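You operate a simulated robot arm through the tools that you are given. There is no shell and no other tool. Be economical: measure what you need, move in short steps, check, and stop when the job is done.

You are at the controls of a simulated robot arm. One attempt, no reset.

TASK
Set the joystick's tension to 20%, try it fore and aft, and save.
Fine: knob to SET first; ease it to both stops; press SAVE once with the stick centred; knob back to FLY.
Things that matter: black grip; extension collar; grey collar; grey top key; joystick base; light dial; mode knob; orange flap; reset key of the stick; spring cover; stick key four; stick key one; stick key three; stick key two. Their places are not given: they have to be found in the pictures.

The check looks at the end state, three seconds after you hand in, the way a careful person would. Anything else that was tipped, shoved, dropped, spilled or broken makes it a failure.

THE ROBOT
A 6-joint arm with a two-finger parallel gripper, fixed in place. Base frame: the origin is at the foot of the arm, x ahead of it, y to its left, z up. Units: mm, degrees, N and s.
With the tool pointing down near the work surface it reaches from about 180 to 620 mm from the base axis. Its first joint turns from -66.0 to 66.0 degrees. Payload 2.7 kg.
The TCP is the grasp point between the finger pads, 23 mm short of the fingertips. In the tool frame z runs along the fingers and y along their closing line. Largest opening 94 mm; finger width 38, thickness 10; the body of the gripper, 54 by 96 mm, starts 39 mm behind the TCP.
Orientation is that of the tool frame in the base frame, as a unit quaternion [x, y, z, w]. With the fingers straight down and closing along the base's y, the tool's x points along the base's -x, its y along +y and its z along -z.

THE INTERFACE
- The arm moves only by the tool arm_command. Its argument "deltas" is a list of rows, each an object of numbers (a shift or turn left out is 0, a gripper value left out holds the last): "dx", "dy", "dz": the shift along the tool's x, y, z in mm; "ax", "ay", "az": the turn, a rotation vector about the tool's x, y, z in degrees; "hand": the finger opening in mm, from 0 to 94. In form: [{"dx": .., "dy": .., "dz": .., "ax": .., "ay": .., "az": .., "hand": ..}, ...]. A call has 1 to 10 rows; each row is the pose to reach, as a shift and turn from the pose commanded when the call began, along the tool's axes at that moment. Rows are played at 5 a second. More than 50 mm and 8.6 degrees between two rows, or a gripper value outside its range, and nothing of the call is played. A pose out of reach is approached as far as the arm can. The call stops where the force on the tool passes 40 N (or 10 N more than at its start, if that is more) or the arm is blocked; 0.2 s more then pass. Each finger travels about 45 mm/s and halts on what it meets, pressing with about 29 N; the grip force reading is that of the motor and also rises with nothing between the fingers. The clock runs only during rows and for 0.2 s after the last one: add rows that repeat a pose to give the fingers time. The reply holds the time, the measured pose of the TCP, the force on the tool along the base axes, the opening and the grip force, in the units named above and with some noise, with the torque about the TCP (base axes, N m) and any sound that the robot's microphone picked up.
- Cameras (640 x 400 px; columns grow to the right, rows downward): "scene" is fixed at [53.2, -427.3, 1384.6]; the picture's right is [0.91, -0.41, 0.00], its down [-0.31, -0.67, -0.67] and it looks along [0.28, 0.61, -0.74] (base axes); focal length 325 px, centre (320, 200). "wrist" rides on the gripper at [86, 16, -75] in the tool frame; the picture's right is [-0.18, 0.98, 0.00], its down [-0.58, -0.11, -0.81] and it looks along [-0.79, -0.15, 0.59] (tool axes); focal length 243 px, centre (320, 200).
- capture(camera): a new picture of that camera. No time passes.
- point_at(camera, pixels): for up to 12 pixels [column, row] of the newest picture of that camera ("zoom" is the newest enlarged one), the place [x, y, z] in the base frame of the surface seen there, good to about 2 mm. No time passes.
- close_up(camera, box): a new picture of the part [left, top, right, bottom] of that camera's present view, enlarged. No time passes.
- job_done(): hands the job in; it is judged then, once.

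Keep the steps short. Do not move on a guess: measure, check each grasp and each placing, and mend mistakes. In all there are 80 turns and 34 pictures (those below and enlarged ones count). Leave the gripper open and the arm clear of the work at the hand-in unless told otherwise, and finish with a single line.

The tools are called after "Emit:" by a JSON object that holds its "fn" and its "kwargs". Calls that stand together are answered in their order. arm_command: Moves the arm, as the interface text tells. Its arguments: {"type":"object","properties":{"deltas":{"type":"array","items":{"type":"object","properties":{"dx":{"type":"number"},"dy":{"type":"number"},"dz":{"type":"number"},"ax":{"type":"number"},"ay":{"type":"number"},"az":{"type":"number"},"hand":{"type":"number"}}}}},"required":["deltas"]} The other tools are called the same way: capture (camera) takes a picture; point_at (camera, pixels) gives the place of the surface under pixels of a picture; close_up (camera, box) takes an enlarged picture of a part of a camera's view; job_done () hands the job in.

At the start:

```text
time_s: 0.0
eef_pos: [468.1, 46.4, 961.2]
ee_rot: [-0.001, 1.0, 0.0, 0.0]
force: [0.6, -0.2, 0.1]
torque: [-0.03, 0.0, -0.01]
opening: 93.9
grasp_force: 0.1
```

scene: 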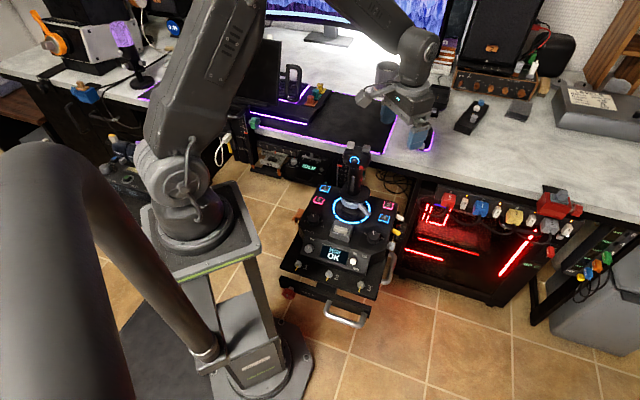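
wrist: 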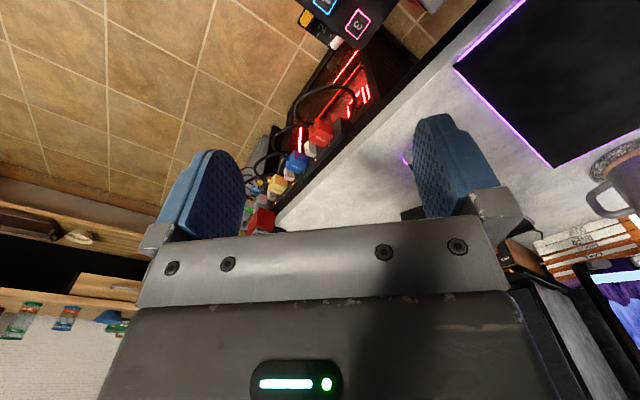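

I see the joystick unit around (345,230) in the scene picture. I take an enlarged picture of it to identify parts.

Emit:
{"fn": "close_up", "kwargs": {"camera": "scene", "box": [270, 130, 420, 330]}}

Emit:
{"fn": "close_up", "kwargs": {"camera": "scene", "box": [290, 225, 400, 295]}}

```text
2.00 times, centred on (345, 230) of scene
```

zoom: 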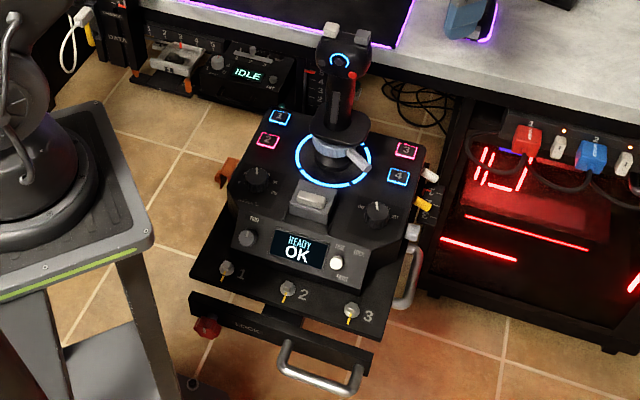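

```text
5.71 times, centred on (345, 260) of scene
```

zoom: 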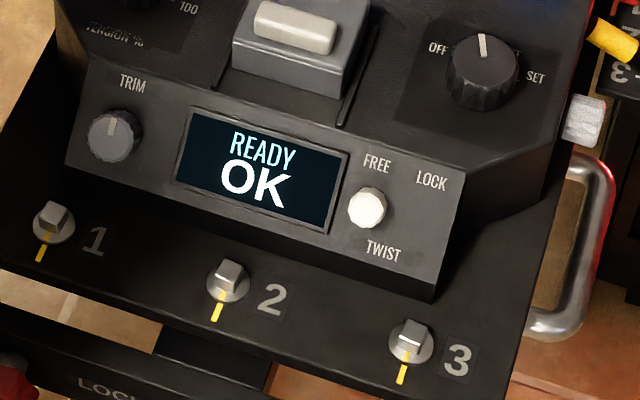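

I see a knob with OFF / ? / SET at right, a tension dial at left and a grey slider block in the middle. I zoom in on the upper half and each knob.

Emit:
{"fn": "close_up", "kwargs": {"camera": "scene", "box": [290, 180, 410, 255]}}

Emit:
{"fn": "point_at", "kwargs": {"camera": "zoom", "pixels": [[320, 200], [100, 200], [430, 200], [300, 30]]}}

```text
5.33 times, centred on (350, 218) of scene
```

zoom: 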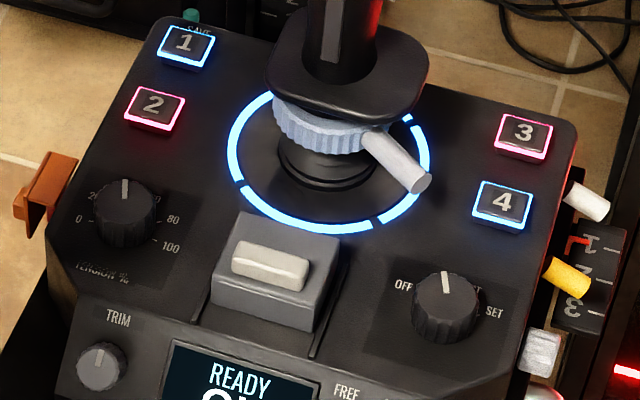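

```text
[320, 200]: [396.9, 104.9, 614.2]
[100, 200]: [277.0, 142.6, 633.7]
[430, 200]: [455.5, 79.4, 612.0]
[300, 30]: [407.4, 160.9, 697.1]
```

I measure the main features in this zoom: keys 1–4, dial, mode knob, lever, orange flap, teal key, block.

Emit:
{"fn": "point_at", "kwargs": {"camera": "zoom", "pixels": [[184, 46], [154, 106], [524, 134], [503, 205], [124, 190], [446, 285], [270, 262], [45, 185], [190, 15], [415, 183], [320, 125], [100, 365]]}}

Emit:
{"fn": "point_at", "kwargs": {"camera": "scene", "pixels": [[352, 145], [354, 160], [353, 175], [350, 190], [318, 189], [385, 206], [305, 262], [365, 288], [345, 322], [400, 130]]}}

Emit:
{"fn": "close_up", "kwargs": {"camera": "scene", "box": [320, 135, 390, 205]}}

```text
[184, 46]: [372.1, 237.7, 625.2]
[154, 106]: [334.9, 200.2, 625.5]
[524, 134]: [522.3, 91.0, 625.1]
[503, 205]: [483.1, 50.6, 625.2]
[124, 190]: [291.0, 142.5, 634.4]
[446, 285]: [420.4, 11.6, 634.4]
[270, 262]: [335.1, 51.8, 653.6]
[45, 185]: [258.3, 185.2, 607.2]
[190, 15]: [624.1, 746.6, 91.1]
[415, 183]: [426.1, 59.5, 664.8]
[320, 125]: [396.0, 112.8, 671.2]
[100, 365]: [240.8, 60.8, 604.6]
```

```text
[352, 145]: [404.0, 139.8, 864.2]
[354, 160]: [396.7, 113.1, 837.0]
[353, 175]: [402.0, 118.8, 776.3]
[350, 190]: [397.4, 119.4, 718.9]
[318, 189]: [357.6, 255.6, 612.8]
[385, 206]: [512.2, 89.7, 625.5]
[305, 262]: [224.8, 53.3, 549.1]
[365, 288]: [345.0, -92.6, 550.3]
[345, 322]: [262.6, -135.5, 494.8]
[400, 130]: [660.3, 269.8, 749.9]
```

```text
5.71 times, centred on (355, 170) of scene
```

zoom: 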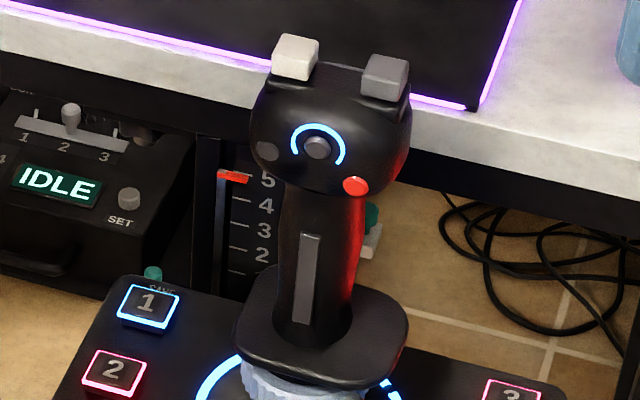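

The panel is turned about 45° (fore ≈ [0.71, 0.71]). I move the hand, high, to the front of the panel and turn it 45° so that the wrist camera looks at the panel.

Emit:
{"fn": "arm_command", "kwargs": {"deltas": [{"dx": 38, "dy": -15, "az": -7.5}, {"dx": 76, "dy": -30, "az": -15}, {"dx": 114, "dy": -45, "az": -22.5}, {"dx": 153, "dy": -60, "az": -30}, {"dx": 191, "dy": -75, "az": -37.5}, {"dx": 229, "dy": -89, "az": -45}, {"dx": 229, "dy": -89, "dz": 45, "az": -45}, {"dx": 229, "dy": -89, "dz": 90, "az": -45}, {"dx": 229, "dy": -89, "dz": 130, "az": -45}, {"dx": 229, "dy": -89, "dz": 150, "az": -45}]}}

Emit:
{"fn": "capture", "kwargs": {"camera": "wrist"}}

```text
time_s: 2.2
eef_pos: [239.4, -42.9, 810.6]
ee_rot: [-0.383, 0.924, 0.0, 0.002]
force: [0.2, 0.0, -0.5]
torque: [-0.03, -0.01, -0.02]
opening: 94.3
grasp_force: 0.1
```

```text
27 pictures are left
```

wrist: 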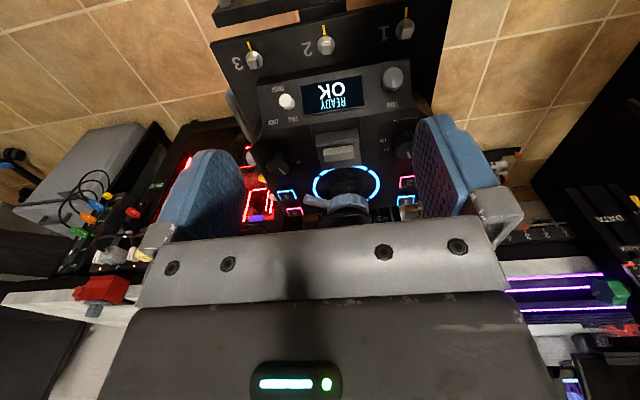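

The panel appears upside down at (330,150). I enlarge it to read dial, knob and the SAVE key.

Emit:
{"fn": "close_up", "kwargs": {"camera": "wrist", "box": [250, 120, 450, 240]}}

```text
3.20 times, centred on (350, 180) of wrist
```

zoom: 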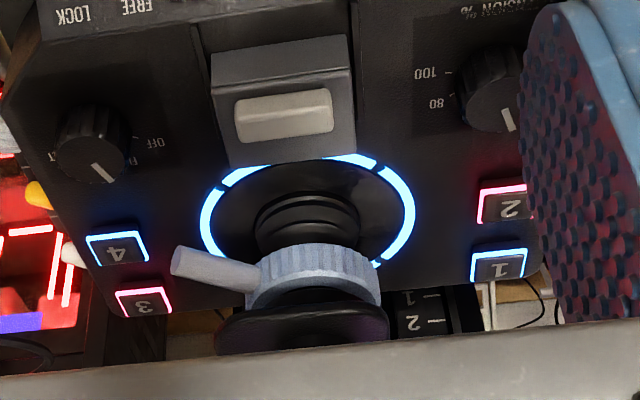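

Next I enlarge the dial and the teal key behind key 1 in the scene view.

Emit:
{"fn": "close_up", "kwargs": {"camera": "scene", "box": [296, 204, 332, 236]}}

Emit:
{"fn": "point_at", "kwargs": {"camera": "zoom", "pixels": [[320, 200], [200, 200], [450, 200]]}}

Emit:
{"fn": "close_up", "kwargs": {"camera": "scene", "box": [310, 172, 342, 192]}}

```text
12.50 times, centred on (314, 220) of scene
```

zoom: 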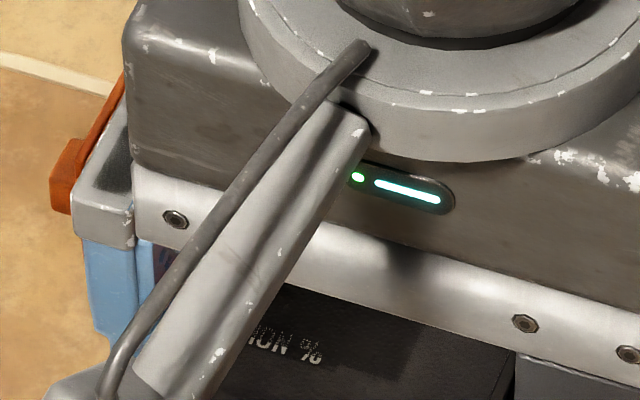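

```text
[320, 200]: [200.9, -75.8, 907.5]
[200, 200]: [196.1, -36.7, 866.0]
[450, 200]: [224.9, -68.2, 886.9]
```

```text
16.00 times, centred on (326, 182) of scene
```

zoom: 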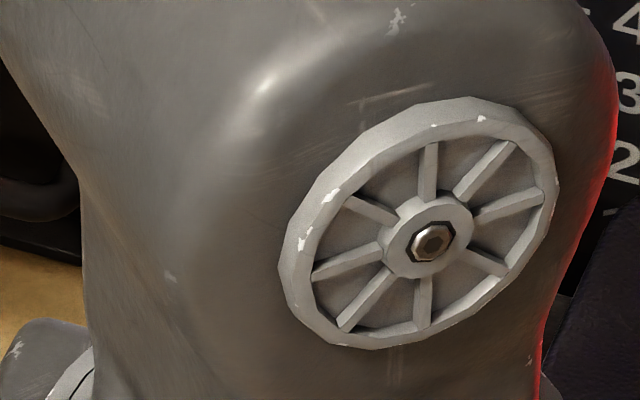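

The arm blocks the scene view. I move the hand to the left side of the panel with the camera looking along +x at the dial, which also frees the scene view.

Emit:
{"fn": "arm_command", "kwargs": {"deltas": [{"dx": -16, "dy": 27, "dz": 15, "az": 7.5}, {"dx": -32, "dy": 55, "dz": 30, "az": 15}, {"dx": -48, "dy": 82, "dz": 45, "az": 22.5}, {"dx": -64, "dy": 109, "dz": 60, "az": 30}, {"dx": -80, "dy": 137, "dz": 75, "az": 37.5}, {"dx": -95, "dy": 164, "dz": 90, "az": 45}]}}

Emit:
{"fn": "capture", "kwargs": {"camera": "wrist"}}

Emit:
{"fn": "close_up", "kwargs": {"camera": "scene", "box": [296, 204, 332, 236]}}

```text
time_s: 3.6
eef_pos: [190.6, 140.3, 718.9]
ee_rot: [0.0, 1.0, -0.001, 0.0]
force: [-0.4, 0.8, 0.7]
torque: [0.0, -0.01, 0.01]
opening: 93.9
grasp_force: 0.1
```

```text
23 pictures are left
```

wrist: 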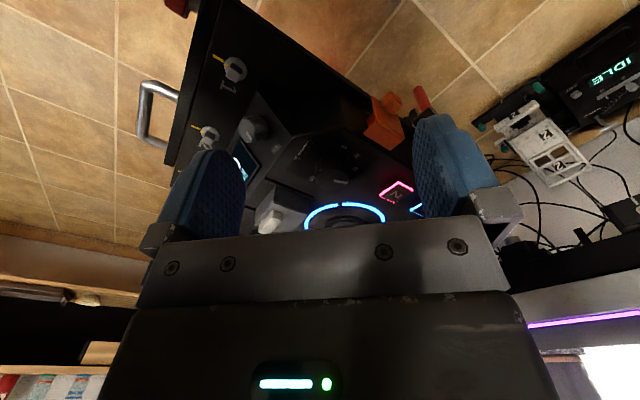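

```text
12.50 times, centred on (314, 220) of scene
```

zoom: 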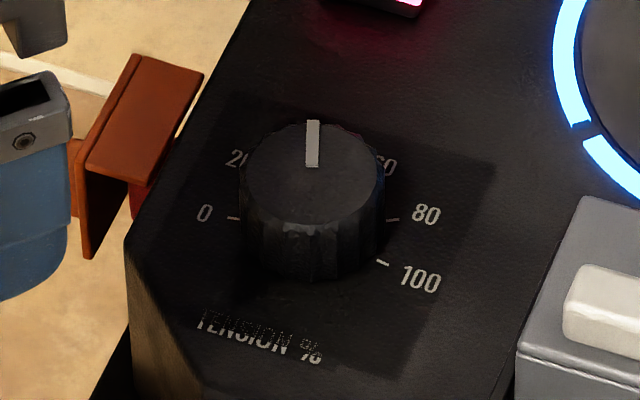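

The scene view is clear now. I measure ticks and pointer, and enlarge the mode knob and the teal key.

Emit:
{"fn": "point_at", "kwargs": {"camera": "zoom", "pixels": [[228, 218], [238, 219], [387, 221], [398, 219], [377, 260], [388, 265], [312, 123], [312, 165], [312, 190], [246, 185], [383, 185], [312, 275]]}}

Emit:
{"fn": "close_up", "kwargs": {"camera": "scene", "box": [356, 256, 392, 288]}}

Emit:
{"fn": "close_up", "kwargs": {"camera": "scene", "box": [310, 172, 342, 192]}}

Emit:
{"fn": "point_at", "kwargs": {"camera": "zoom", "pixels": [[320, 200], [315, 150], [320, 230], [330, 260], [300, 190]]}}

```text
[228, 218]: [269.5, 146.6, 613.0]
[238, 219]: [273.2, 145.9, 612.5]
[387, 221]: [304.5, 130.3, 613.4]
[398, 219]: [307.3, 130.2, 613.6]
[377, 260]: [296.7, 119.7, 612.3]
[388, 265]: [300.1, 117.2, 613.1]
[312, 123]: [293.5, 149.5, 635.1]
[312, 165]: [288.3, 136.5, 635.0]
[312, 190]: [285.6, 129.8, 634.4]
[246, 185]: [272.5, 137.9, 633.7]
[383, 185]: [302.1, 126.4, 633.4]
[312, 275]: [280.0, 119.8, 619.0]
```

```text
12.50 times, centred on (374, 272) of scene
```

zoom: 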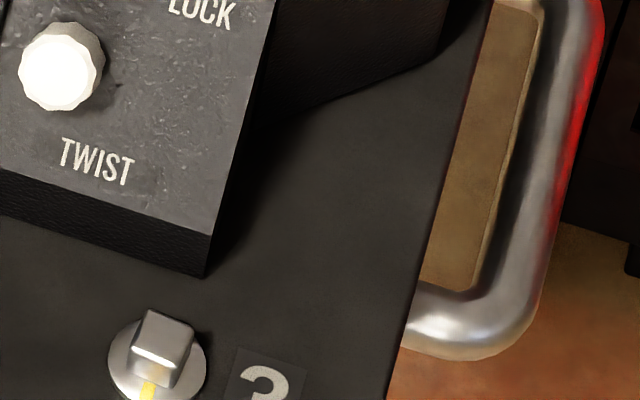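

```text
16.00 times, centred on (326, 182) of scene
```

zoom: 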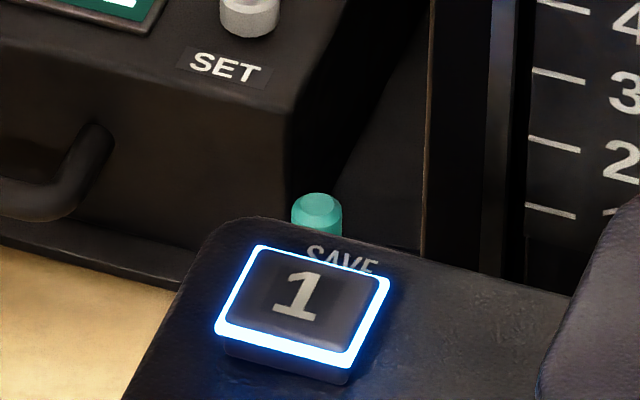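

```text
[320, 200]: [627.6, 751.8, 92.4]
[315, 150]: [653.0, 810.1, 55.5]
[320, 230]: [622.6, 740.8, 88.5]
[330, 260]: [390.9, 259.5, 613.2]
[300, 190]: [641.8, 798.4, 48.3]
```

Teal thing is far away in the background (y≈750); the SAVE word lies on the panel at [391,260], just behind stick key one. Now I enlarge the mode knob at scene (373,233).

Emit:
{"fn": "close_up", "kwargs": {"camera": "scene", "box": [355, 218, 391, 250]}}

Emit:
{"fn": "close_up", "kwargs": {"camera": "scene", "box": [366, 194, 402, 226]}}

```text
12.50 times, centred on (373, 234) of scene
```

zoom: 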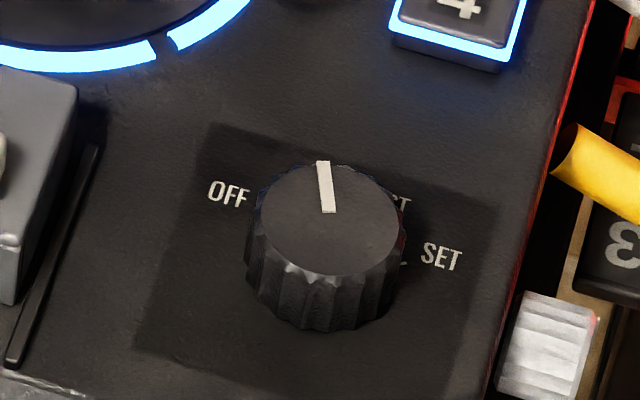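

```text
12.50 times, centred on (384, 210) of scene
```

zoom: 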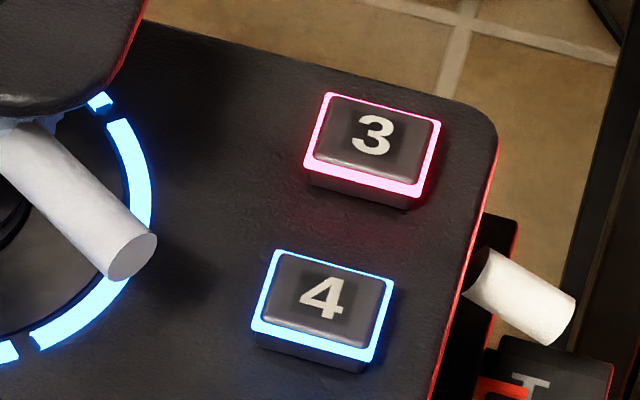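

There are four positions: OFF, (FLY), "..ST", SET. I re-enlarge the knob to measure the label and pointer places.

Emit:
{"fn": "close_up", "kwargs": {"camera": "scene", "box": [355, 218, 391, 250]}}

Emit:
{"fn": "point_at", "kwargs": {"camera": "zoom", "pixels": [[228, 194], [440, 257], [403, 263], [403, 203], [323, 163], [328, 210], [262, 215], [400, 230], [325, 270], [320, 327], [325, 240]]}}

```text
12.50 times, centred on (373, 234) of scene
```

zoom: 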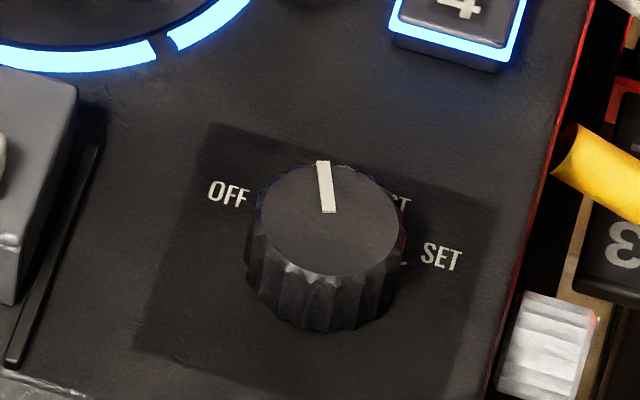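

```text
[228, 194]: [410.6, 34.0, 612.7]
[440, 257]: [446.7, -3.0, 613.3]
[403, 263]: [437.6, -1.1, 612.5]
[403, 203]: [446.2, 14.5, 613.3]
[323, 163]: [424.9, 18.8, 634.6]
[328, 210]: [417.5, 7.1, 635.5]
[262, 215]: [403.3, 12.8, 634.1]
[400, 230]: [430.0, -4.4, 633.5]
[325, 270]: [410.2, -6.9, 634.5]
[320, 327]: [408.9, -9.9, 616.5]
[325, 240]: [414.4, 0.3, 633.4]
```

Positions work out at about +60/+20/−20/−60° from panel-fore: OFF, FLY, TEST, SET, spacing ≈40°. Pointer is on FLY; knob centre ≈[417,4], top z 634. I go round the front of the stick to above the knob, turning the hand to yaw 85°.

Emit:
{"fn": "arm_command", "kwargs": {"deltas": [{"dx": -15, "dy": -38, "dz": -10, "az": -8.5}, {"dx": -30, "dy": -75, "dz": -20, "az": -17}, {"dx": -45, "dy": -112, "dz": -30, "az": -25.5}, {"dx": -60, "dy": -150, "dz": -40, "az": -34}, {"dx": -90, "dy": -150, "dz": -40, "az": -42.5}, {"dx": -120, "dy": -148, "dz": -40, "az": -51}, {"dx": -150, "dy": -144, "dz": -40, "az": -59.5}, {"dx": -180, "dy": -140, "dz": -40, "az": -68}, {"dx": -205, "dy": -137, "dz": -40, "az": -76.5}, {"dx": -226.4, "dy": -136.3, "dz": -40, "az": -85, "hand": 46}]}}

Emit:
{"fn": "capture", "kwargs": {"camera": "wrist"}}

```text
time_s: 5.8
eef_pos: [417.9, 2.9, 762.2]
ee_rot: [-0.677, 0.736, -0.001, 0.0]
force: [0.1, -0.4, 0.8]
torque: [-0.02, 0.03, 0.0]
opening: 59.2
grasp_force: 0.0
```

```text
16 pictures are left
```

wrist: 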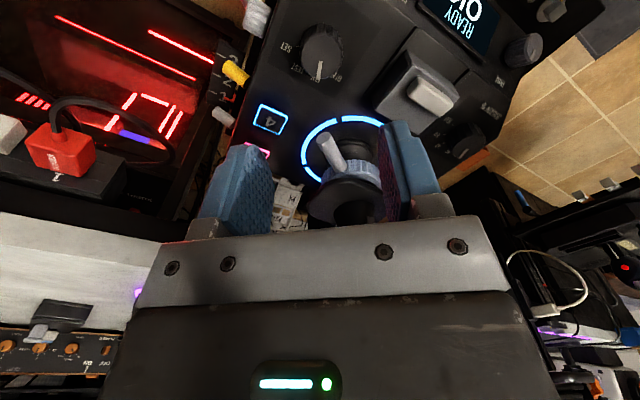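

The knob shows at (320,50) in the wrist picture. I measure its top rim for a centre.

Emit:
{"fn": "point_at", "kwargs": {"camera": "wrist", "pixels": [[302, 50], [342, 50], [320, 50], [320, 30], [318, 77], [319, 66], [430, 95], [330, 145], [295, 48]]}}

```text
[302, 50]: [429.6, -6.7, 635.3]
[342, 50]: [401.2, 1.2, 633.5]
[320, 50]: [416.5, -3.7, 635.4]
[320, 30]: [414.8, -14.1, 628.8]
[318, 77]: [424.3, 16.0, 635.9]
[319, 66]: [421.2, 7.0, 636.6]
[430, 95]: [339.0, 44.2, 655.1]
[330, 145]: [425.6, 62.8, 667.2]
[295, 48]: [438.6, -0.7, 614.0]
```

Centre ≈[416.7,3.5]. Open set to 46, I come down over the knob to TCP z≈641 (tips 5 mm above the panel).

Emit:
{"fn": "arm_command", "kwargs": {"deltas": [{"dx": -0.4, "dy": 1.2, "dz": 30, "hand": 46}, {"dx": -0.4, "dy": 1.2, "dz": 60}, {"dx": -0.4, "dy": 1.2, "dz": 85}, {"dx": -0.4, "dy": 1.2, "dz": 105}, {"dx": -0.4, "dy": 1.2, "dz": 121}, {"dx": -0.4, "dy": 1.2, "dz": 121}]}}

```text
time_s: 7.2
eef_pos: [416.3, 4.8, 640.9]
ee_rot: [-0.676, 0.737, 0.0, 0.001]
force: [-0.1, 0.3, 0.8]
torque: [0.0, -0.03, 0.01]
opening: 46.1
grasp_force: 0.1
```

No contact on the way down. I close on the knob.

Emit:
{"fn": "arm_command", "kwargs": {"deltas": [{"hand": 30}, {"hand": 28}, {"hand": 28}]}}

```text
time_s: 8.0
eef_pos: [416.8, 4.4, 640.2]
ee_rot: [-0.676, 0.737, -0.001, 0.001]
force: [8.1, -1.6, -7.9]
torque: [0.05, -0.15, -0.05]
opening: 33.2
grasp_force: 45.2
```

Held at 33 mm. I turn clockwise (tool az +) first 40° and check the sound.

Emit:
{"fn": "arm_command", "kwargs": {"deltas": [{"az": 8, "dy": -0.5}, {"az": 16, "dy": -0.5}, {"az": 24, "dy": -0.5}, {"az": 32, "dy": -0.5}, {"az": 40, "dy": -0.5}, {"az": 40, "dy": -0.5}]}}

```text
time_s: 9.4
eef_pos: [417.8, 4.0, 641.2]
ee_rot: [-0.382, 0.924, -0.001, 0.002]
force: [13.2, -14.4, 8.0]
torque: [-0.66, 0.53, 0.0]
opening: 33.3
grasp_force: 45.0
```

Turned smoothly; a side force of 19 N along the tool's −y, so I ease 1 mm that way and go on turning 40° more.

Emit:
{"fn": "arm_command", "kwargs": {"deltas": [{"dy": -1}, {"az": 8, "dy": -1}, {"az": 16, "dy": -1}, {"az": 24, "dy": -0.8}, {"az": 32, "dy": -0.5}, {"az": 40, "dy": -0.3}, {"az": 40, "dy": -0.3}]}}

Emit:
{"fn": "close_up", "kwargs": {"camera": "scene", "box": [300, 210, 400, 280]}}

```text
time_s: 11.0
eef_pos: [417.3, 4.8, 643.0]
ee_rot: [-0.043, 0.999, -0.001, 0.001]
force: [13.2, -15.5, 12.0]
torque: [-0.29, 0.22, 0.01]
opening: 32.9
grasp_force: 44.8
```

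```text
5.71 times, centred on (350, 245) of scene
```

zoom: 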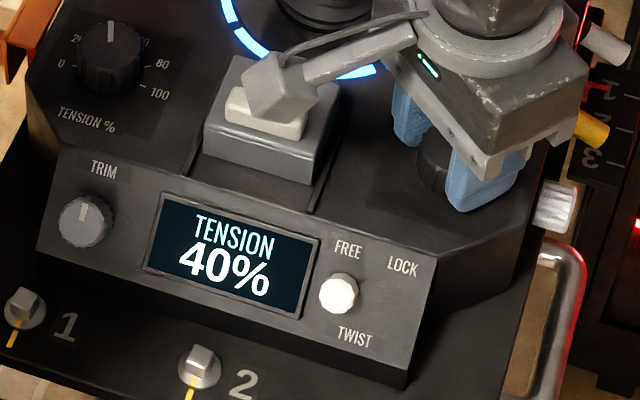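

The screen now reads TENSION 40%. I release, rise straight up and look at the pointer.

Emit:
{"fn": "arm_command", "kwargs": {"deltas": [{"hand": 46}, {"hand": 46}, {"hand": 46, "dz": -20}, {"dz": -60}, {"dz": -100}, {"dx": 40, "dz": -130}, {"dx": 80, "dz": -140}, {"dx": 120, "dz": -140}, {"dx": 150, "dz": -140}]}}

Emit:
{"fn": "capture", "kwargs": {"camera": "wrist"}}

```text
time_s: 13.0
eef_pos: [265.4, -9.8, 779.9]
ee_rot: [-0.043, 0.999, 0.0, 0.001]
force: [0.0, 0.1, 1.2]
torque: [0.02, 0.02, 0.01]
opening: 46.0
grasp_force: 0.1
```

```text
14 pictures are left
```

wrist: 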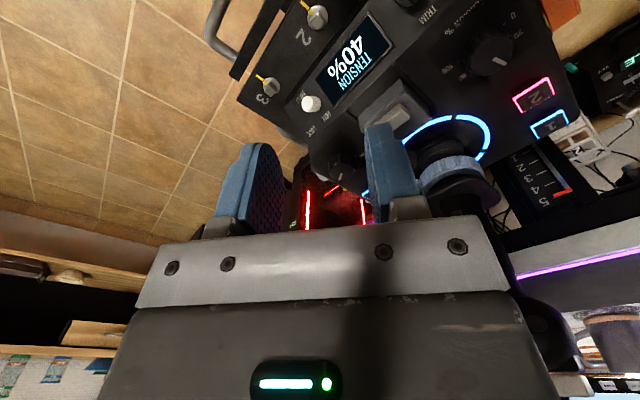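

I measure the dial in this wrist view (around (492,52)).

Emit:
{"fn": "point_at", "kwargs": {"camera": "wrist", "pixels": [[492, 52], [475, 48], [512, 48], [495, 30], [495, 68], [505, 64]]}}

Emit:
{"fn": "arm_command", "kwargs": {"deltas": [{"dx": -8, "dy": 35, "az": -5}, {"dx": -17, "dy": 71, "az": -10}, {"dx": -25, "dy": 106, "az": -15}, {"dx": -33.9, "dy": 141.4, "az": -20}, {"dx": -33.9, "dy": 141.4, "az": -20}]}}

Emit:
{"fn": "close_up", "kwargs": {"camera": "wrist", "box": [260, 0, 420, 100]}}

```text
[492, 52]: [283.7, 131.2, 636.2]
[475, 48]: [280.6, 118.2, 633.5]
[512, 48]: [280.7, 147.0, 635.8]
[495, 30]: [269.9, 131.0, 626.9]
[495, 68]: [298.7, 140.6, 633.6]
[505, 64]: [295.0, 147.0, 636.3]
```

```text
time_s: 14.2
eef_pos: [288.9, 136.7, 781.2]
ee_rot: [-0.217, 0.976, -0.001, 0.0]
force: [-0.1, 0.1, -0.4]
torque: [-0.01, 0.03, -0.03]
opening: 46.0
grasp_force: 0.2
```

```text
4.00 times, centred on (340, 50) of wrist
```

zoom: 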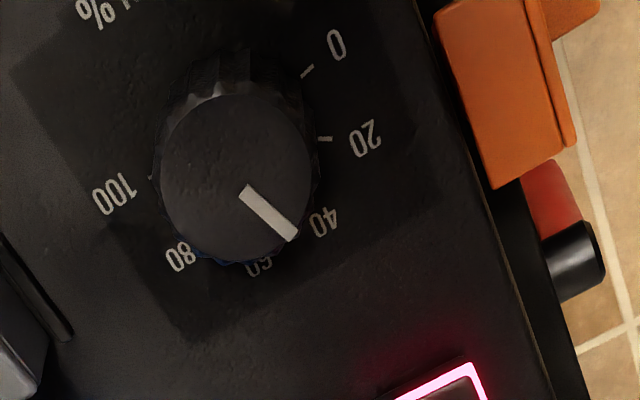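

The pointer is on 40. I measure the cap's centre and the 20 tick.

Emit:
{"fn": "point_at", "kwargs": {"camera": "zoom", "pixels": [[237, 178], [165, 175], [308, 175], [237, 102], [237, 255], [322, 138], [330, 139], [306, 72], [290, 238], [244, 190], [150, 178], [480, 100]]}}

```text
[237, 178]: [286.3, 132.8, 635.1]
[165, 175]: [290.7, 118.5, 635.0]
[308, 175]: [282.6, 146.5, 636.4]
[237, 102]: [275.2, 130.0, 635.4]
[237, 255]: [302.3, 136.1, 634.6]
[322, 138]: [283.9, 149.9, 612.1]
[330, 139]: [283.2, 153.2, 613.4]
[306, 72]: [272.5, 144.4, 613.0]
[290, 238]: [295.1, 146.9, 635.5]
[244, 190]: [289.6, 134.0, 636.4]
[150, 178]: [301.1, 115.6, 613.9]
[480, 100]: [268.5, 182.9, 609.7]
```

20 is exactly one 40° step counter-clockwise. Centre ≈[286.8,132.5]. I come down and close.

Emit:
{"fn": "arm_command", "kwargs": {"deltas": [{"dx": 2.6, "dy": -2.1, "dz": 40}, {"dx": 2.6, "dy": -2.1, "dz": 80}, {"dx": 2.6, "dy": -2.1, "dz": 110}, {"dx": 2.6, "dy": -2.1, "dz": 130}, {"dx": 2.6, "dy": -2.1, "dz": 140}, {"dx": 2.6, "dy": -2.1, "dz": 140}]}}

Emit:
{"fn": "arm_command", "kwargs": {"deltas": [{"hand": 30}, {"hand": 28}, {"hand": 28}]}}

```text
time_s: 15.6
eef_pos: [288.4, 131.2, 642.2]
ee_rot: [-0.216, 0.976, 0.0, 0.0]
force: [0.7, -0.7, -0.2]
torque: [0.02, 0.0, 0.01]
opening: 45.9
grasp_force: 0.0
```

```text
time_s: 16.4
eef_pos: [286.0, 132.4, 641.4]
ee_rot: [-0.217, 0.976, 0.0, -0.001]
force: [-10.1, 13.4, -4.3]
torque: [0.21, -0.03, -0.01]
opening: 35.8
grasp_force: 8.1
```

Not quite closed and pushed toward +y; I ease 1 mm along the tool's +y and let the fingers finish.

Emit:
{"fn": "arm_command", "kwargs": {"deltas": [{"dy": 1, "hand": 28}, {"dy": 1, "hand": 28}, {"dy": 1, "hand": 28}]}}

```text
time_s: 17.2
eef_pos: [286.2, 134.3, 642.4]
ee_rot: [-0.216, 0.976, -0.001, -0.001]
force: [-9.6, 10.3, -0.3]
torque: [0.14, 0.21, 0.04]
opening: 33.8
grasp_force: 6.3
```

Grip reads only 6 N; I command tighter.

Emit:
{"fn": "arm_command", "kwargs": {"deltas": [{"dy": 0.5, "hand": 20}, {"dy": 0.5, "hand": 20}, {"dy": 0.5, "hand": 20}]}}

```text
time_s: 18.0
eef_pos: [286.8, 134.0, 641.9]
ee_rot: [-0.216, 0.976, 0.0, 0.0]
force: [2.2, 2.4, -9.8]
torque: [0.21, 0.56, -0.01]
opening: 33.2
grasp_force: 44.9
```

Firm grip now at 33.2 mm, side force small. I turn 40° counter-clockwise.

Emit:
{"fn": "arm_command", "kwargs": {"deltas": [{"az": -8}, {"az": -16}, {"az": -24}, {"az": -32}, {"az": -40}, {"az": -40}]}}

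Emit:
{"fn": "close_up", "kwargs": {"camera": "scene", "box": [290, 210, 400, 280]}}

```text
time_s: 19.4
eef_pos: [286.0, 134.8, 640.5]
ee_rot: [-0.539, 0.843, 0.0, 0.0]
force: [1.1, -11.5, 24.0]
torque: [-0.31, -0.13, -0.02]
opening: 33.1
grasp_force: 44.5
```

```text
5.71 times, centred on (345, 245) of scene
```

zoom: 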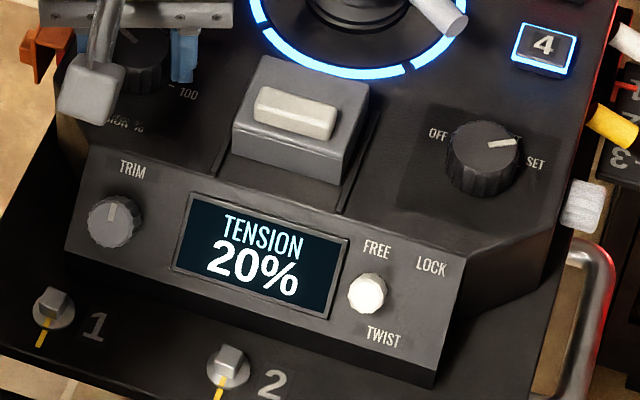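

TENSION 20% shown, and the mode pointer is on SET. I release, rise, and go to a high place on the aft side to look at the stick head.

Emit:
{"fn": "arm_command", "kwargs": {"deltas": [{"hand": 48}, {"hand": 48}, {"dz": -25}, {"dz": -70}, {"dz": -115}, {"dx": 24, "dy": -11, "dz": -155, "az": 4}, {"dx": 48, "dy": -22, "dz": -195, "az": 8}, {"dx": 72, "dy": -33, "dz": -235, "az": 12}, {"dx": 97, "dy": -44, "dz": -273, "az": 16}, {"dx": 121, "dy": -54, "dz": -310, "az": 20, "hand": 94}]}}

Emit:
{"fn": "capture", "kwargs": {"camera": "wrist"}}

```text
time_s: 21.6
eef_pos: [284.0, -1.7, 950.4]
ee_rot: [-0.383, 0.924, 0.0, 0.001]
force: [-0.5, 0.4, 0.0]
torque: [-0.02, -0.01, 0.01]
opening: 83.0
grasp_force: 0.1
```

```text
11 pictures are left
```

wrist: 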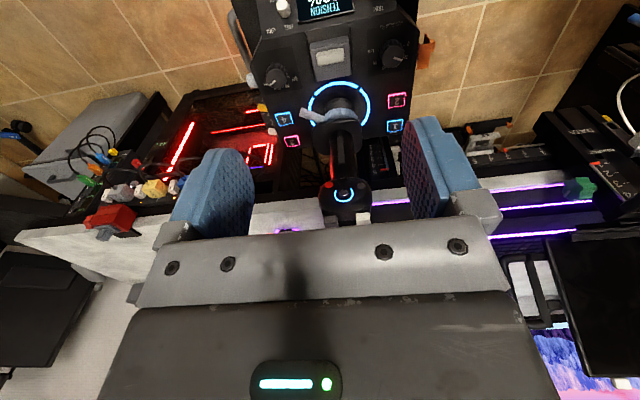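

The head is at (345,198). I enlarge it.

Emit:
{"fn": "close_up", "kwargs": {"camera": "wrist", "box": [280, 100, 420, 230]}}

Emit:
{"fn": "point_at", "kwargs": {"camera": "wrist", "pixels": [[320, 200], [370, 200], [345, 205], [345, 185], [330, 150], [357, 150], [345, 150], [363, 217], [330, 217], [340, 130], [312, 120], [368, 120]]}}

```text
3.08 times, centred on (350, 165) of wrist
```

zoom: 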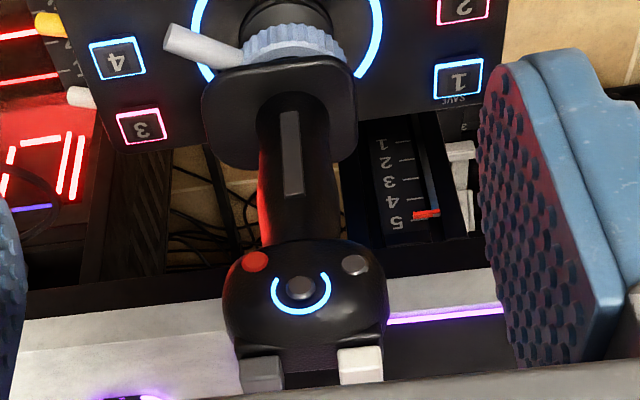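

```text
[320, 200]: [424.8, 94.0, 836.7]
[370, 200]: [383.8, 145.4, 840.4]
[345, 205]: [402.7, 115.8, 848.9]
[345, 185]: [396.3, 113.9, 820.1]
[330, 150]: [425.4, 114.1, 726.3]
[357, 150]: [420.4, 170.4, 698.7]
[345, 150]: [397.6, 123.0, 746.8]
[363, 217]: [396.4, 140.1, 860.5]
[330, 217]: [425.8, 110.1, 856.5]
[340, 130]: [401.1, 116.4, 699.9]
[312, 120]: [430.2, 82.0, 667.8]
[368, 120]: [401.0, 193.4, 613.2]
```

Head sides: [425,94] and [384,145], width ≈65 mm, centre ≈[408,124], smooth at the sides. I move above it with fingers at 94 and look at the measured pose before descending.

Emit:
{"fn": "arm_command", "kwargs": {"deltas": [{"dx": -40, "dz": -8, "hand": 94}, {"dx": -80, "dz": -12}, {"dx": -120, "dz": -12}, {"dx": -155, "dz": -12}, {"dx": -176.6, "dy": 1.2, "dz": -12}, {"dx": -176.6, "dy": 1.2, "dz": 15}, {"dx": -176.6, "dy": 1.2, "dz": 45}]}}

Emit:
{"fn": "close_up", "kwargs": {"camera": "scene", "box": [310, 90, 410, 200]}}

```text
time_s: 23.2
eef_pos: [410.5, 128.3, 905.6]
ee_rot: [-0.383, 0.924, -0.001, 0.0]
force: [1.4, -0.5, 0.2]
torque: [0.0, 0.02, 0.05]
opening: 94.2
grasp_force: 0.1
```

```text
3.64 times, centred on (360, 145) of scene
```

zoom: 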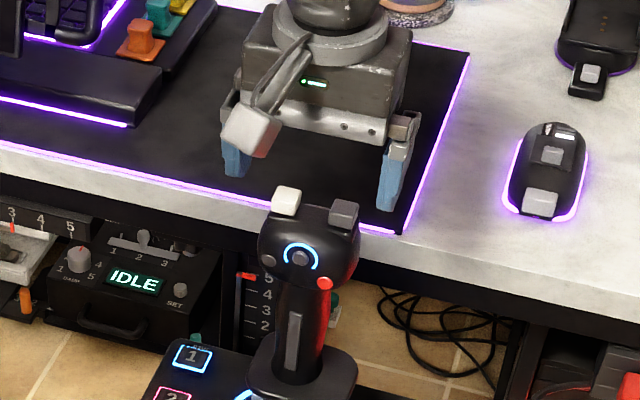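

Fingers are evenly on both sides of the head. I descend 56 mm.

Emit:
{"fn": "arm_command", "kwargs": {"deltas": [{"dz": 20}, {"dz": 35}, {"dz": 48}, {"dz": 56}, {"dz": 56}]}}

Emit:
{"fn": "arm_command", "kwargs": {"deltas": [{"dz": 56, "hand": 78}, {"dz": 56, "hand": 70}, {"dz": 56, "hand": 66}, {"dz": 56, "hand": 66}]}}

```text
time_s: 24.4
eef_pos: [409.1, 127.0, 849.5]
ee_rot: [-0.383, 0.924, 0.0, 0.0]
force: [0.2, -0.2, -0.2]
torque: [0.04, -0.03, -0.02]
opening: 93.9
grasp_force: 0.1
```

```text
refused: row 1 steps farther than a row can; nothing moved
```

Down with no contact. I close gently in place.

Emit:
{"fn": "arm_command", "kwargs": {"deltas": [{"hand": 80}, {"hand": 72}, {"hand": 68}, {"hand": 66}, {"hand": 66}]}}

```text
time_s: 25.6
eef_pos: [408.9, 127.7, 849.7]
ee_rot: [-0.382, 0.924, 0.0, 0.0]
force: [0.8, 0.6, -0.1]
torque: [-0.01, -0.01, -0.01]
opening: 72.0
grasp_force: 28.7
```

Held at 72 mm with no side force. I ease the head fore (tool −x) along its arc in 4 mm steps, watching the force.

Emit:
{"fn": "arm_command", "kwargs": {"deltas": [{"dx": -4, "dz": 0.4}, {"dx": -8, "dz": 0.8}, {"dx": -12, "dz": 1.3}, {"dx": -16, "dz": 1.8}, {"dx": -20, "dz": 2.4}, {"dx": -24, "dz": 3.1}, {"dx": -28, "dz": 3.9}, {"dx": -32, "dz": 4.8}, {"dx": -32, "dz": 4.8}]}}

```text
time_s: 27.6
eef_pos: [431.8, 149.7, 845.0]
ee_rot: [-0.383, 0.924, -0.001, 0.001]
force: [0.9, -2.0, 16.9]
torque: [-0.72, -0.01, 0.04]
opening: 71.9
grasp_force: 29.2
```

Moving freely fore, but a 17 N upward push: I am dropping too much. I raise 2 mm and continue.

Emit:
{"fn": "arm_command", "kwargs": {"deltas": [{"dz": -2}, {"dx": -4, "dz": -1.6}, {"dx": -8, "dz": -1.0}, {"dx": -12, "dz": -0.3}, {"dx": -12, "dz": -0.3}]}}

```text
time_s: 28.8
eef_pos: [439.0, 157.5, 845.0]
ee_rot: [-0.383, 0.924, 0.001, -0.001]
force: [-1.3, -4.4, 0.3]
torque: [-0.95, 0.38, 0.02]
opening: 72.0
grasp_force: 29.0
```

Force nearly zero. I continue fore in small steps.

Emit:
{"fn": "arm_command", "kwargs": {"deltas": [{"dx": -4, "dz": 0.8}, {"dx": -8, "dz": 1.7}, {"dx": -12, "dz": 2.6}, {"dx": -16, "dz": 3.6}, {"dx": -16, "dz": 3.6}]}}

Emit:
{"fn": "close_up", "kwargs": {"camera": "scene", "box": [290, 100, 430, 290]}}

```text
time_s: 30.0
eef_pos: [451.0, 169.6, 841.3]
ee_rot: [-0.382, 0.924, 0.0, 0.002]
force: [-0.7, -4.4, 5.2]
torque: [-0.9, 0.27, 0.05]
opening: 71.9
grasp_force: 29.4
```

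```text
2.11 times, centred on (360, 195) of scene
```

zoom: 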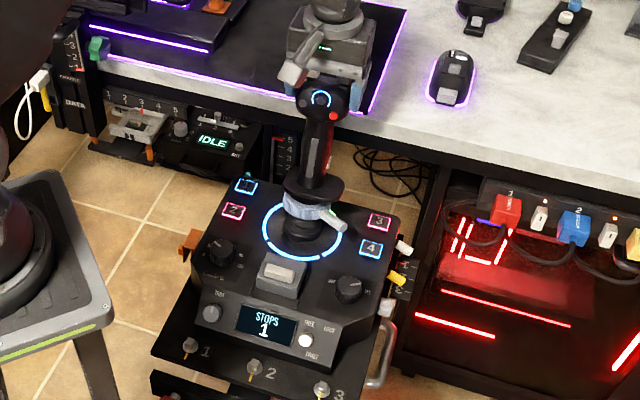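

The screen reads STOPS 1: the fore stop is counted. I ease back to centre along the arc.

Emit:
{"fn": "arm_command", "kwargs": {"deltas": [{"dx": 6, "dz": -1.3}, {"dx": 12, "dz": -2.7}, {"dx": 18, "dz": -3.9}, {"dx": 24, "dz": -5}, {"dx": 30, "dz": -5.9}, {"dx": 36, "dz": -6.6}, {"dx": 42, "dz": -7.2}, {"dx": 48, "dz": -7.7}, {"dx": 54, "dz": -8}, {"dx": 60, "dz": -8.1}]}}

Emit:
{"fn": "arm_command", "kwargs": {"deltas": [{"dx": 4, "dz": 0}, {"dx": 8, "dz": 0.1}, {"dx": 12, "dz": 0.2}, {"dx": 16, "dz": 0.4}, {"dx": 20, "dz": 0.7}, {"dx": 24, "dz": 1.0}, {"dx": 28, "dz": 1.5}, {"dx": 32, "dz": 2.0}, {"dx": 36, "dz": 2.5}, {"dx": 40, "dz": 3.1}]}}

```text
time_s: 32.2
eef_pos: [408.7, 127.1, 849.6]
ee_rot: [-0.383, 0.924, 0.001, 0.001]
force: [4.5, 1.5, -8.9]
torque: [0.47, -0.61, -0.03]
opening: 72.3
grasp_force: 28.8
```

```text
time_s: 34.4
eef_pos: [380.2, 98.2, 846.6]
ee_rot: [-0.383, 0.924, 0.0, 0.0]
force: [4.5, 4.4, -5.8]
torque: [0.49, -0.71, 0.0]
opening: 72.3
grasp_force: 29.5
```

Forces small; I ease on aft to about 60 mm and read the screen.

Emit:
{"fn": "arm_command", "kwargs": {"deltas": [{"dx": 4, "dz": 1.0}, {"dx": 8, "dz": 1.9}, {"dx": 12, "dz": 2.8}, {"dx": 16, "dz": 3.7}, {"dx": 20, "dz": 4.7}, {"dx": 20, "dz": 4.7}]}}

Emit:
{"fn": "close_up", "kwargs": {"camera": "scene", "box": [290, 100, 430, 290]}}

```text
time_s: 35.8
eef_pos: [366.5, 83.6, 842.2]
ee_rot: [-0.382, 0.924, -0.001, 0.0]
force: [3.2, 3.2, 0.2]
torque: [0.76, -0.52, 0.09]
opening: 72.1
grasp_force: 29.1
```

```text
2.11 times, centred on (360, 195) of scene
```

zoom: 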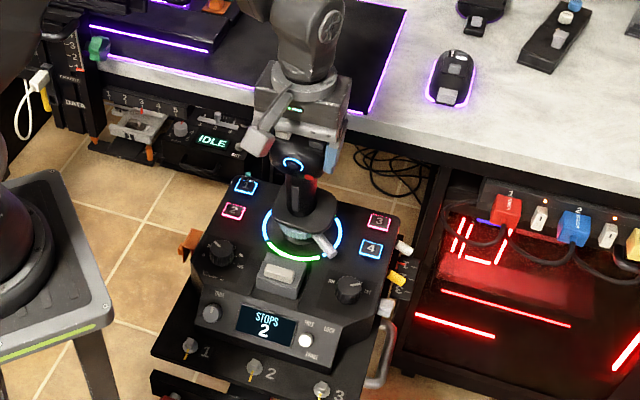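

STOPS 2, so both stops are counted. I ease back to centre.

Emit:
{"fn": "arm_command", "kwargs": {"deltas": [{"dx": -6, "dz": -1.5}, {"dx": -12, "dz": -2.7}, {"dx": -18, "dz": -3.9}, {"dx": -24, "dz": -5}, {"dx": -30, "dz": -5.9}, {"dx": -36, "dz": -6.6}, {"dx": -42, "dz": -7.1}, {"dx": -48, "dz": -7.5}, {"dx": -54, "dz": -7.7}, {"dx": -60, "dz": -7.8}]}}

Emit:
{"fn": "arm_command", "kwargs": {"deltas": [{"hand": 74}, {"hand": 80}, {"hand": 94}, {"hand": 94}, {"hand": 94}]}}

```text
time_s: 38.0
eef_pos: [408.7, 126.9, 848.9]
ee_rot: [-0.382, 0.924, 0.0, 0.0]
force: [-1.0, -3.4, 7.2]
torque: [-0.83, 0.31, 0.0]
opening: 72.3
grasp_force: 29.0
```

```text
time_s: 39.2
eef_pos: [407.1, 127.2, 849.8]
ee_rot: [-0.383, 0.924, 0.001, 0.0]
force: [0.1, 0.3, -0.8]
torque: [0.03, 0.0, -0.02]
opening: 94.2
grasp_force: 0.0
```

Stick released. I measure the desk's edge near key one, and rise straight up.

Emit:
{"fn": "point_at", "kwargs": {"camera": "scene", "pixels": [[290, 135], [300, 140], [320, 145], [375, 158], [385, 163], [300, 150], [320, 155], [330, 165], [372, 150], [330, 178]]}}

Emit:
{"fn": "arm_command", "kwargs": {"deltas": [{"dz": -20}, {"dz": -50}, {"dz": -85}, {"dz": -115}]}}

Emit:
{"fn": "capture", "kwargs": {"camera": "scene"}}

```text
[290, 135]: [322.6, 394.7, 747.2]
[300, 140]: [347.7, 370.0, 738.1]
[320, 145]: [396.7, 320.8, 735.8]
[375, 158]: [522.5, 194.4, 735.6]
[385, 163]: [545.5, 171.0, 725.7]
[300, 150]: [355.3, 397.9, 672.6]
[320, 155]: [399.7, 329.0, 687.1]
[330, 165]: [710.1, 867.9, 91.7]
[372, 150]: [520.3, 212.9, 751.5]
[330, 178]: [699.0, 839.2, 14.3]
```

```text
time_s: 40.2
eef_pos: [406.7, 124.7, 965.8]
ee_rot: [-0.382, 0.924, 0.0, 0.0]
force: [-1.5, 0.2, 0.1]
torque: [-0.04, 0.0, -0.03]
opening: 94.2
grasp_force: 0.1
```

```text
6 pictures are left
```

scene: 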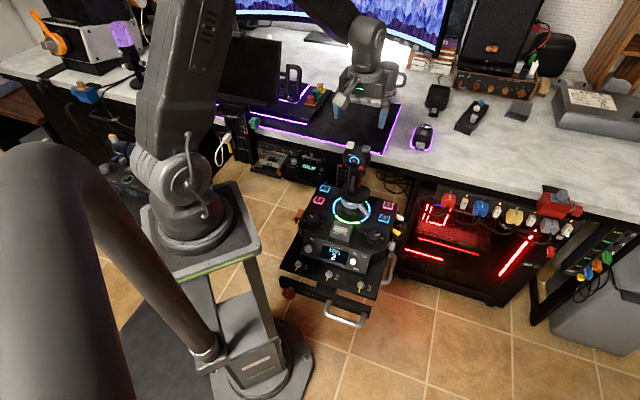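

Desk edge is 76 mm fore of key one: enough room with this hand yaw (54 mm body across that way). I shift over key one at [372,238], closing the fingers, then descend part way.

Emit:
{"fn": "arm_command", "kwargs": {"deltas": [{"dx": -18, "dy": 35, "hand": 0}, {"dx": -36, "dy": 70}, {"dx": -53, "dy": 104.6}, {"dx": -53, "dy": 104.6, "dz": 45}, {"dx": -53, "dy": 104.6, "dz": 90}, {"dx": -53, "dy": 104.6, "dz": 135}, {"dx": -53, "dy": 104.6, "dz": 180}, {"dx": -53, "dy": 104.6, "dz": 225}, {"dx": -53, "dy": 104.6, "dz": 260}, {"dx": -53, "dy": 104.6, "dz": 260}]}}

Emit:
{"fn": "capture", "kwargs": {"camera": "wrist"}}

```text
time_s: 42.4
eef_pos: [373.6, 236.9, 706.9]
ee_rot: [-0.383, 0.924, 0.0, 0.001]
force: [-1.2, 0.9, 0.1]
torque: [0.03, -0.03, -0.05]
opening: 0.0
grasp_force: 28.9
```

```text
5 pictures are left
```

wrist: 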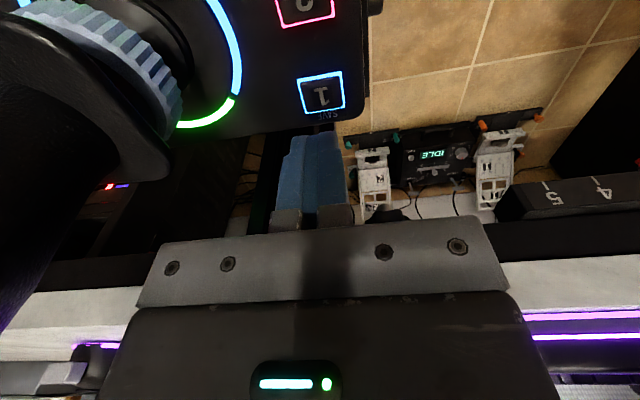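

SAVE label sits right by key one at (322,95). I check the key's place in this view.

Emit:
{"fn": "point_at", "kwargs": {"camera": "wrist", "pixels": [[321, 94], [301, 78], [342, 74], [303, 112], [344, 108], [320, 80], [330, 90]]}}

```text
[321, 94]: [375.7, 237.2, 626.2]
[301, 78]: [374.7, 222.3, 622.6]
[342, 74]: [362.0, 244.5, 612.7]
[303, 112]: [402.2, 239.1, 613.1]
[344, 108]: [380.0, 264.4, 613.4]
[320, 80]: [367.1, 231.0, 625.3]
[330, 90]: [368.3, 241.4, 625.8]
```

TCP is over the key's centre. I descend to just above it (tips about 3 mm over).

Emit:
{"fn": "arm_command", "kwargs": {"deltas": [{"dz": 20}, {"dz": 38}, {"dz": 50}, {"dz": 55}, {"dz": 55}]}}

```text
time_s: 43.6
eef_pos: [372.3, 237.0, 648.4]
ee_rot: [-0.383, 0.924, -0.001, 0.001]
force: [-0.6, 0.4, -0.7]
torque: [-0.04, 0.0, 0.01]
opening: 0.1
grasp_force: 29.0
```

No contact yet. I press in 1 mm rows.

Emit:
{"fn": "arm_command", "kwargs": {"deltas": [{"dz": 1}, {"dz": 2}, {"dz": 3}, {"dz": 4}]}}

```text
time_s: 44.6
eef_pos: [372.1, 237.7, 645.4]
ee_rot: [-0.384, 0.923, 0.0, 0.0]
force: [-0.3, -0.3, 1.0]
torque: [-0.02, -0.03, -0.02]
opening: 0.0
grasp_force: 29.6
heard: click
```

A click, with about 1 N. I read the screen before lifting.

Emit:
{"fn": "close_up", "kwargs": {"camera": "scene", "box": [300, 180, 400, 280]}}

```text
4.00 times, centred on (350, 230) of scene
```

zoom: 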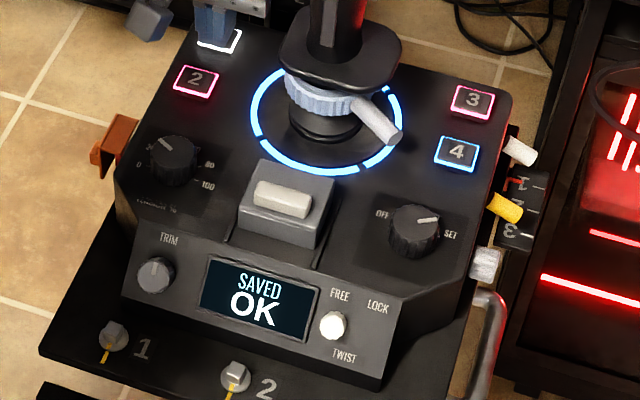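

SAVED OK. I rise straight up off the key, then travel high over to the mode knob, turning to yaw 5° and opening to 46.

Emit:
{"fn": "arm_command", "kwargs": {"deltas": [{"dz": -20}, {"dz": -65}, {"dz": -110}, {"dz": -155}, {"dz": -200}, {"dz": -245}, {"dz": -290}, {"dz": -320}, {"dz": -320}]}}

Emit:
{"fn": "arm_command", "kwargs": {"deltas": [{"dx": 22, "dy": -33, "az": 6.7}, {"dx": 44, "dy": -66, "az": 13.4}, {"dx": 67, "dy": -99, "az": 20}, {"dx": 89, "dy": -132, "az": 26.7}, {"dx": 111, "dy": -165, "az": 33.4, "hand": 46}, {"dx": 133.6, "dy": -197.3, "az": 40}, {"dx": 133.6, "dy": -197.3, "az": 40, "dz": 45}, {"dx": 133.6, "dy": -197.3, "az": 40, "dz": 90}, {"dx": 133.6, "dy": -197.3, "az": 40, "dz": 135}, {"dx": 133.6, "dy": -197.3, "az": 40, "dz": 180}]}}

Emit:
{"fn": "arm_command", "kwargs": {"deltas": [{"dz": 0}, {"dz": 0}]}}

```text
time_s: 46.6
eef_pos: [371.1, 238.0, 967.0]
ee_rot: [-0.382, 0.924, 0.0, 0.0]
force: [-0.1, -0.2, -0.4]
torque: [-0.01, -0.03, -0.02]
opening: 0.0
grasp_force: 29.0
```

```text
time_s: 48.8
eef_pos: [419.3, 3.9, 785.3]
ee_rot: [-0.043, 0.999, 0.0, 0.001]
force: [-0.3, 0.2, -0.2]
torque: [0.01, 0.04, 0.02]
opening: 45.9
grasp_force: 0.1
```

```text
time_s: 49.4
eef_pos: [417.6, 6.0, 784.9]
ee_rot: [-0.044, 0.999, 0.0, 0.0]
force: [-0.6, 1.3, -1.1]
torque: [0.0, 0.01, 0.0]
opening: 46.1
grasp_force: 0.1
```

I descend over the knob with a 1 mm correction to TCP z≈641 and close.

Emit:
{"fn": "arm_command", "kwargs": {"deltas": [{"dx": 1.3, "dy": -1.1, "dz": 40}, {"dx": 1.3, "dy": -1.1, "dz": 80}, {"dx": 1.3, "dy": -1.1, "dz": 110}, {"dx": 1.3, "dy": -1.1, "dz": 132}, {"dx": 1.3, "dy": -1.1, "dz": 144}, {"dx": 1.3, "dy": -1.1, "dz": 144}]}}

Emit:
{"fn": "arm_command", "kwargs": {"deltas": [{"hand": 30}, {"hand": 20}, {"hand": 20}, {"hand": 20}]}}

```text
time_s: 50.8
eef_pos: [417.5, 3.1, 640.4]
ee_rot: [-0.044, 0.999, 0.001, 0.001]
force: [0.0, 0.2, 0.4]
torque: [-0.02, -0.02, 0.02]
opening: 45.9
grasp_force: 0.1
```

```text
time_s: 51.8
eef_pos: [416.5, 3.9, 640.2]
ee_rot: [-0.044, 0.999, 0.0, 0.0]
force: [-4.7, 27.1, -4.4]
torque: [0.42, -0.47, 0.02]
opening: 33.4
grasp_force: 44.8
```

Held; 27 N side force along +y, so I ease +1 mm that way, then turn 80° counter-clockwise back to FLY.

Emit:
{"fn": "arm_command", "kwargs": {"deltas": [{"dy": 1}, {"dy": 1}]}}

Emit:
{"fn": "arm_command", "kwargs": {"deltas": [{"az": -8}, {"az": -16}, {"az": -24}, {"az": -32}, {"az": -40}, {"az": -40}]}}

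```text
time_s: 52.4
eef_pos: [416.2, 4.5, 641.5]
ee_rot: [-0.043, 0.999, 0.0, -0.001]
force: [2.4, 22.5, -8.6]
torque: [0.24, 0.7, 0.0]
opening: 33.1
grasp_force: 44.9
```

```text
time_s: 53.8
eef_pos: [417.5, 3.3, 640.3]
ee_rot: [-0.383, 0.924, 0.0, 0.001]
force: [12.0, -4.5, -28.6]
torque: [-0.02, -0.14, -0.04]
opening: 32.8
grasp_force: 45.5
```

I turn the remaining 40°.

Emit:
{"fn": "arm_command", "kwargs": {"deltas": [{"dz": 0.5}, {"az": -8, "dz": 0.5}, {"az": -16, "dz": 0.5}, {"az": -24, "dz": 0.5}, {"az": -32, "dz": 0.5}, {"az": -40, "dz": 0.5}, {"az": -40, "dz": 0.5}]}}

Emit:
{"fn": "arm_command", "kwargs": {"deltas": [{"hand": 46}, {"hand": 46}, {"dz": -20}, {"dz": -60}, {"dz": -100}, {"dz": -140}, {"dx": 40, "dz": -170}, {"dx": 85, "dz": -200}, {"dx": 130, "dz": -230}, {"dx": 170, "dz": -250, "hand": 90}]}}

Emit:
{"fn": "arm_command", "kwargs": {"deltas": [{"dx": 0, "dz": -20}, {"dx": 0, "dz": -20}, {"dx": 0, "dz": -20}]}}

Emit:
{"fn": "close_up", "kwargs": {"camera": "scene", "box": [300, 180, 400, 280]}}

```text
time_s: 55.4
eef_pos: [416.8, 3.0, 641.9]
ee_rot: [-0.676, 0.737, -0.001, 0.002]
force: [13.9, -26.0, 5.2]
torque: [-0.33, 0.08, -0.01]
opening: 32.7
grasp_force: 44.9
```

```text
refused: row 8 steps farther than a row can; nothing moved
```

```text
time_s: 55.7
eef_pos: [415.7, 3.6, 642.4]
ee_rot: [-0.677, 0.736, -0.002, 0.004]
force: [7.1, -2.4, -11.5]
torque: [-0.43, 0.33, 0.0]
opening: 32.7
grasp_force: 44.7
stopped in row 1: the force on the tool passed its limit at 73 N (the readings are from after the stop); the commanded pose is now the measured one
```

```text
4.00 times, centred on (350, 230) of scene
```

zoom: 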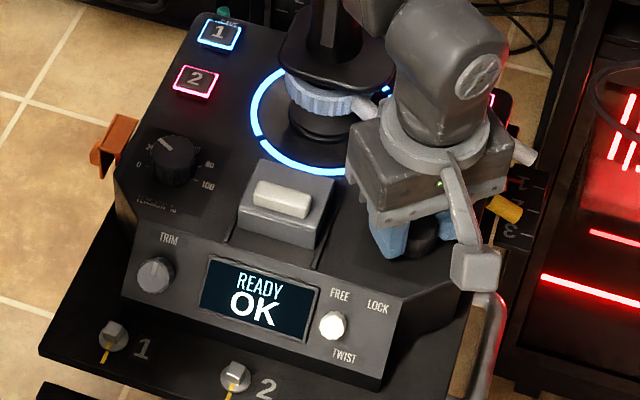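

My release call was refused (a row step was too long), and the next call then tugged upward on the still-held knob; it stopped at once, at 73 N. The screen reads READY OK. I now open the fingers in place.

Emit:
{"fn": "arm_command", "kwargs": {"deltas": [{"hand": 46}, {"hand": 46}, {"hand": 46}]}}

```text
time_s: 56.5
eef_pos: [416.1, 4.0, 641.1]
ee_rot: [-0.676, 0.737, -0.002, 0.003]
force: [-0.2, 0.7, 0.2]
torque: [0.0, 0.0, -0.01]
opening: 45.9
grasp_force: 0.1
```

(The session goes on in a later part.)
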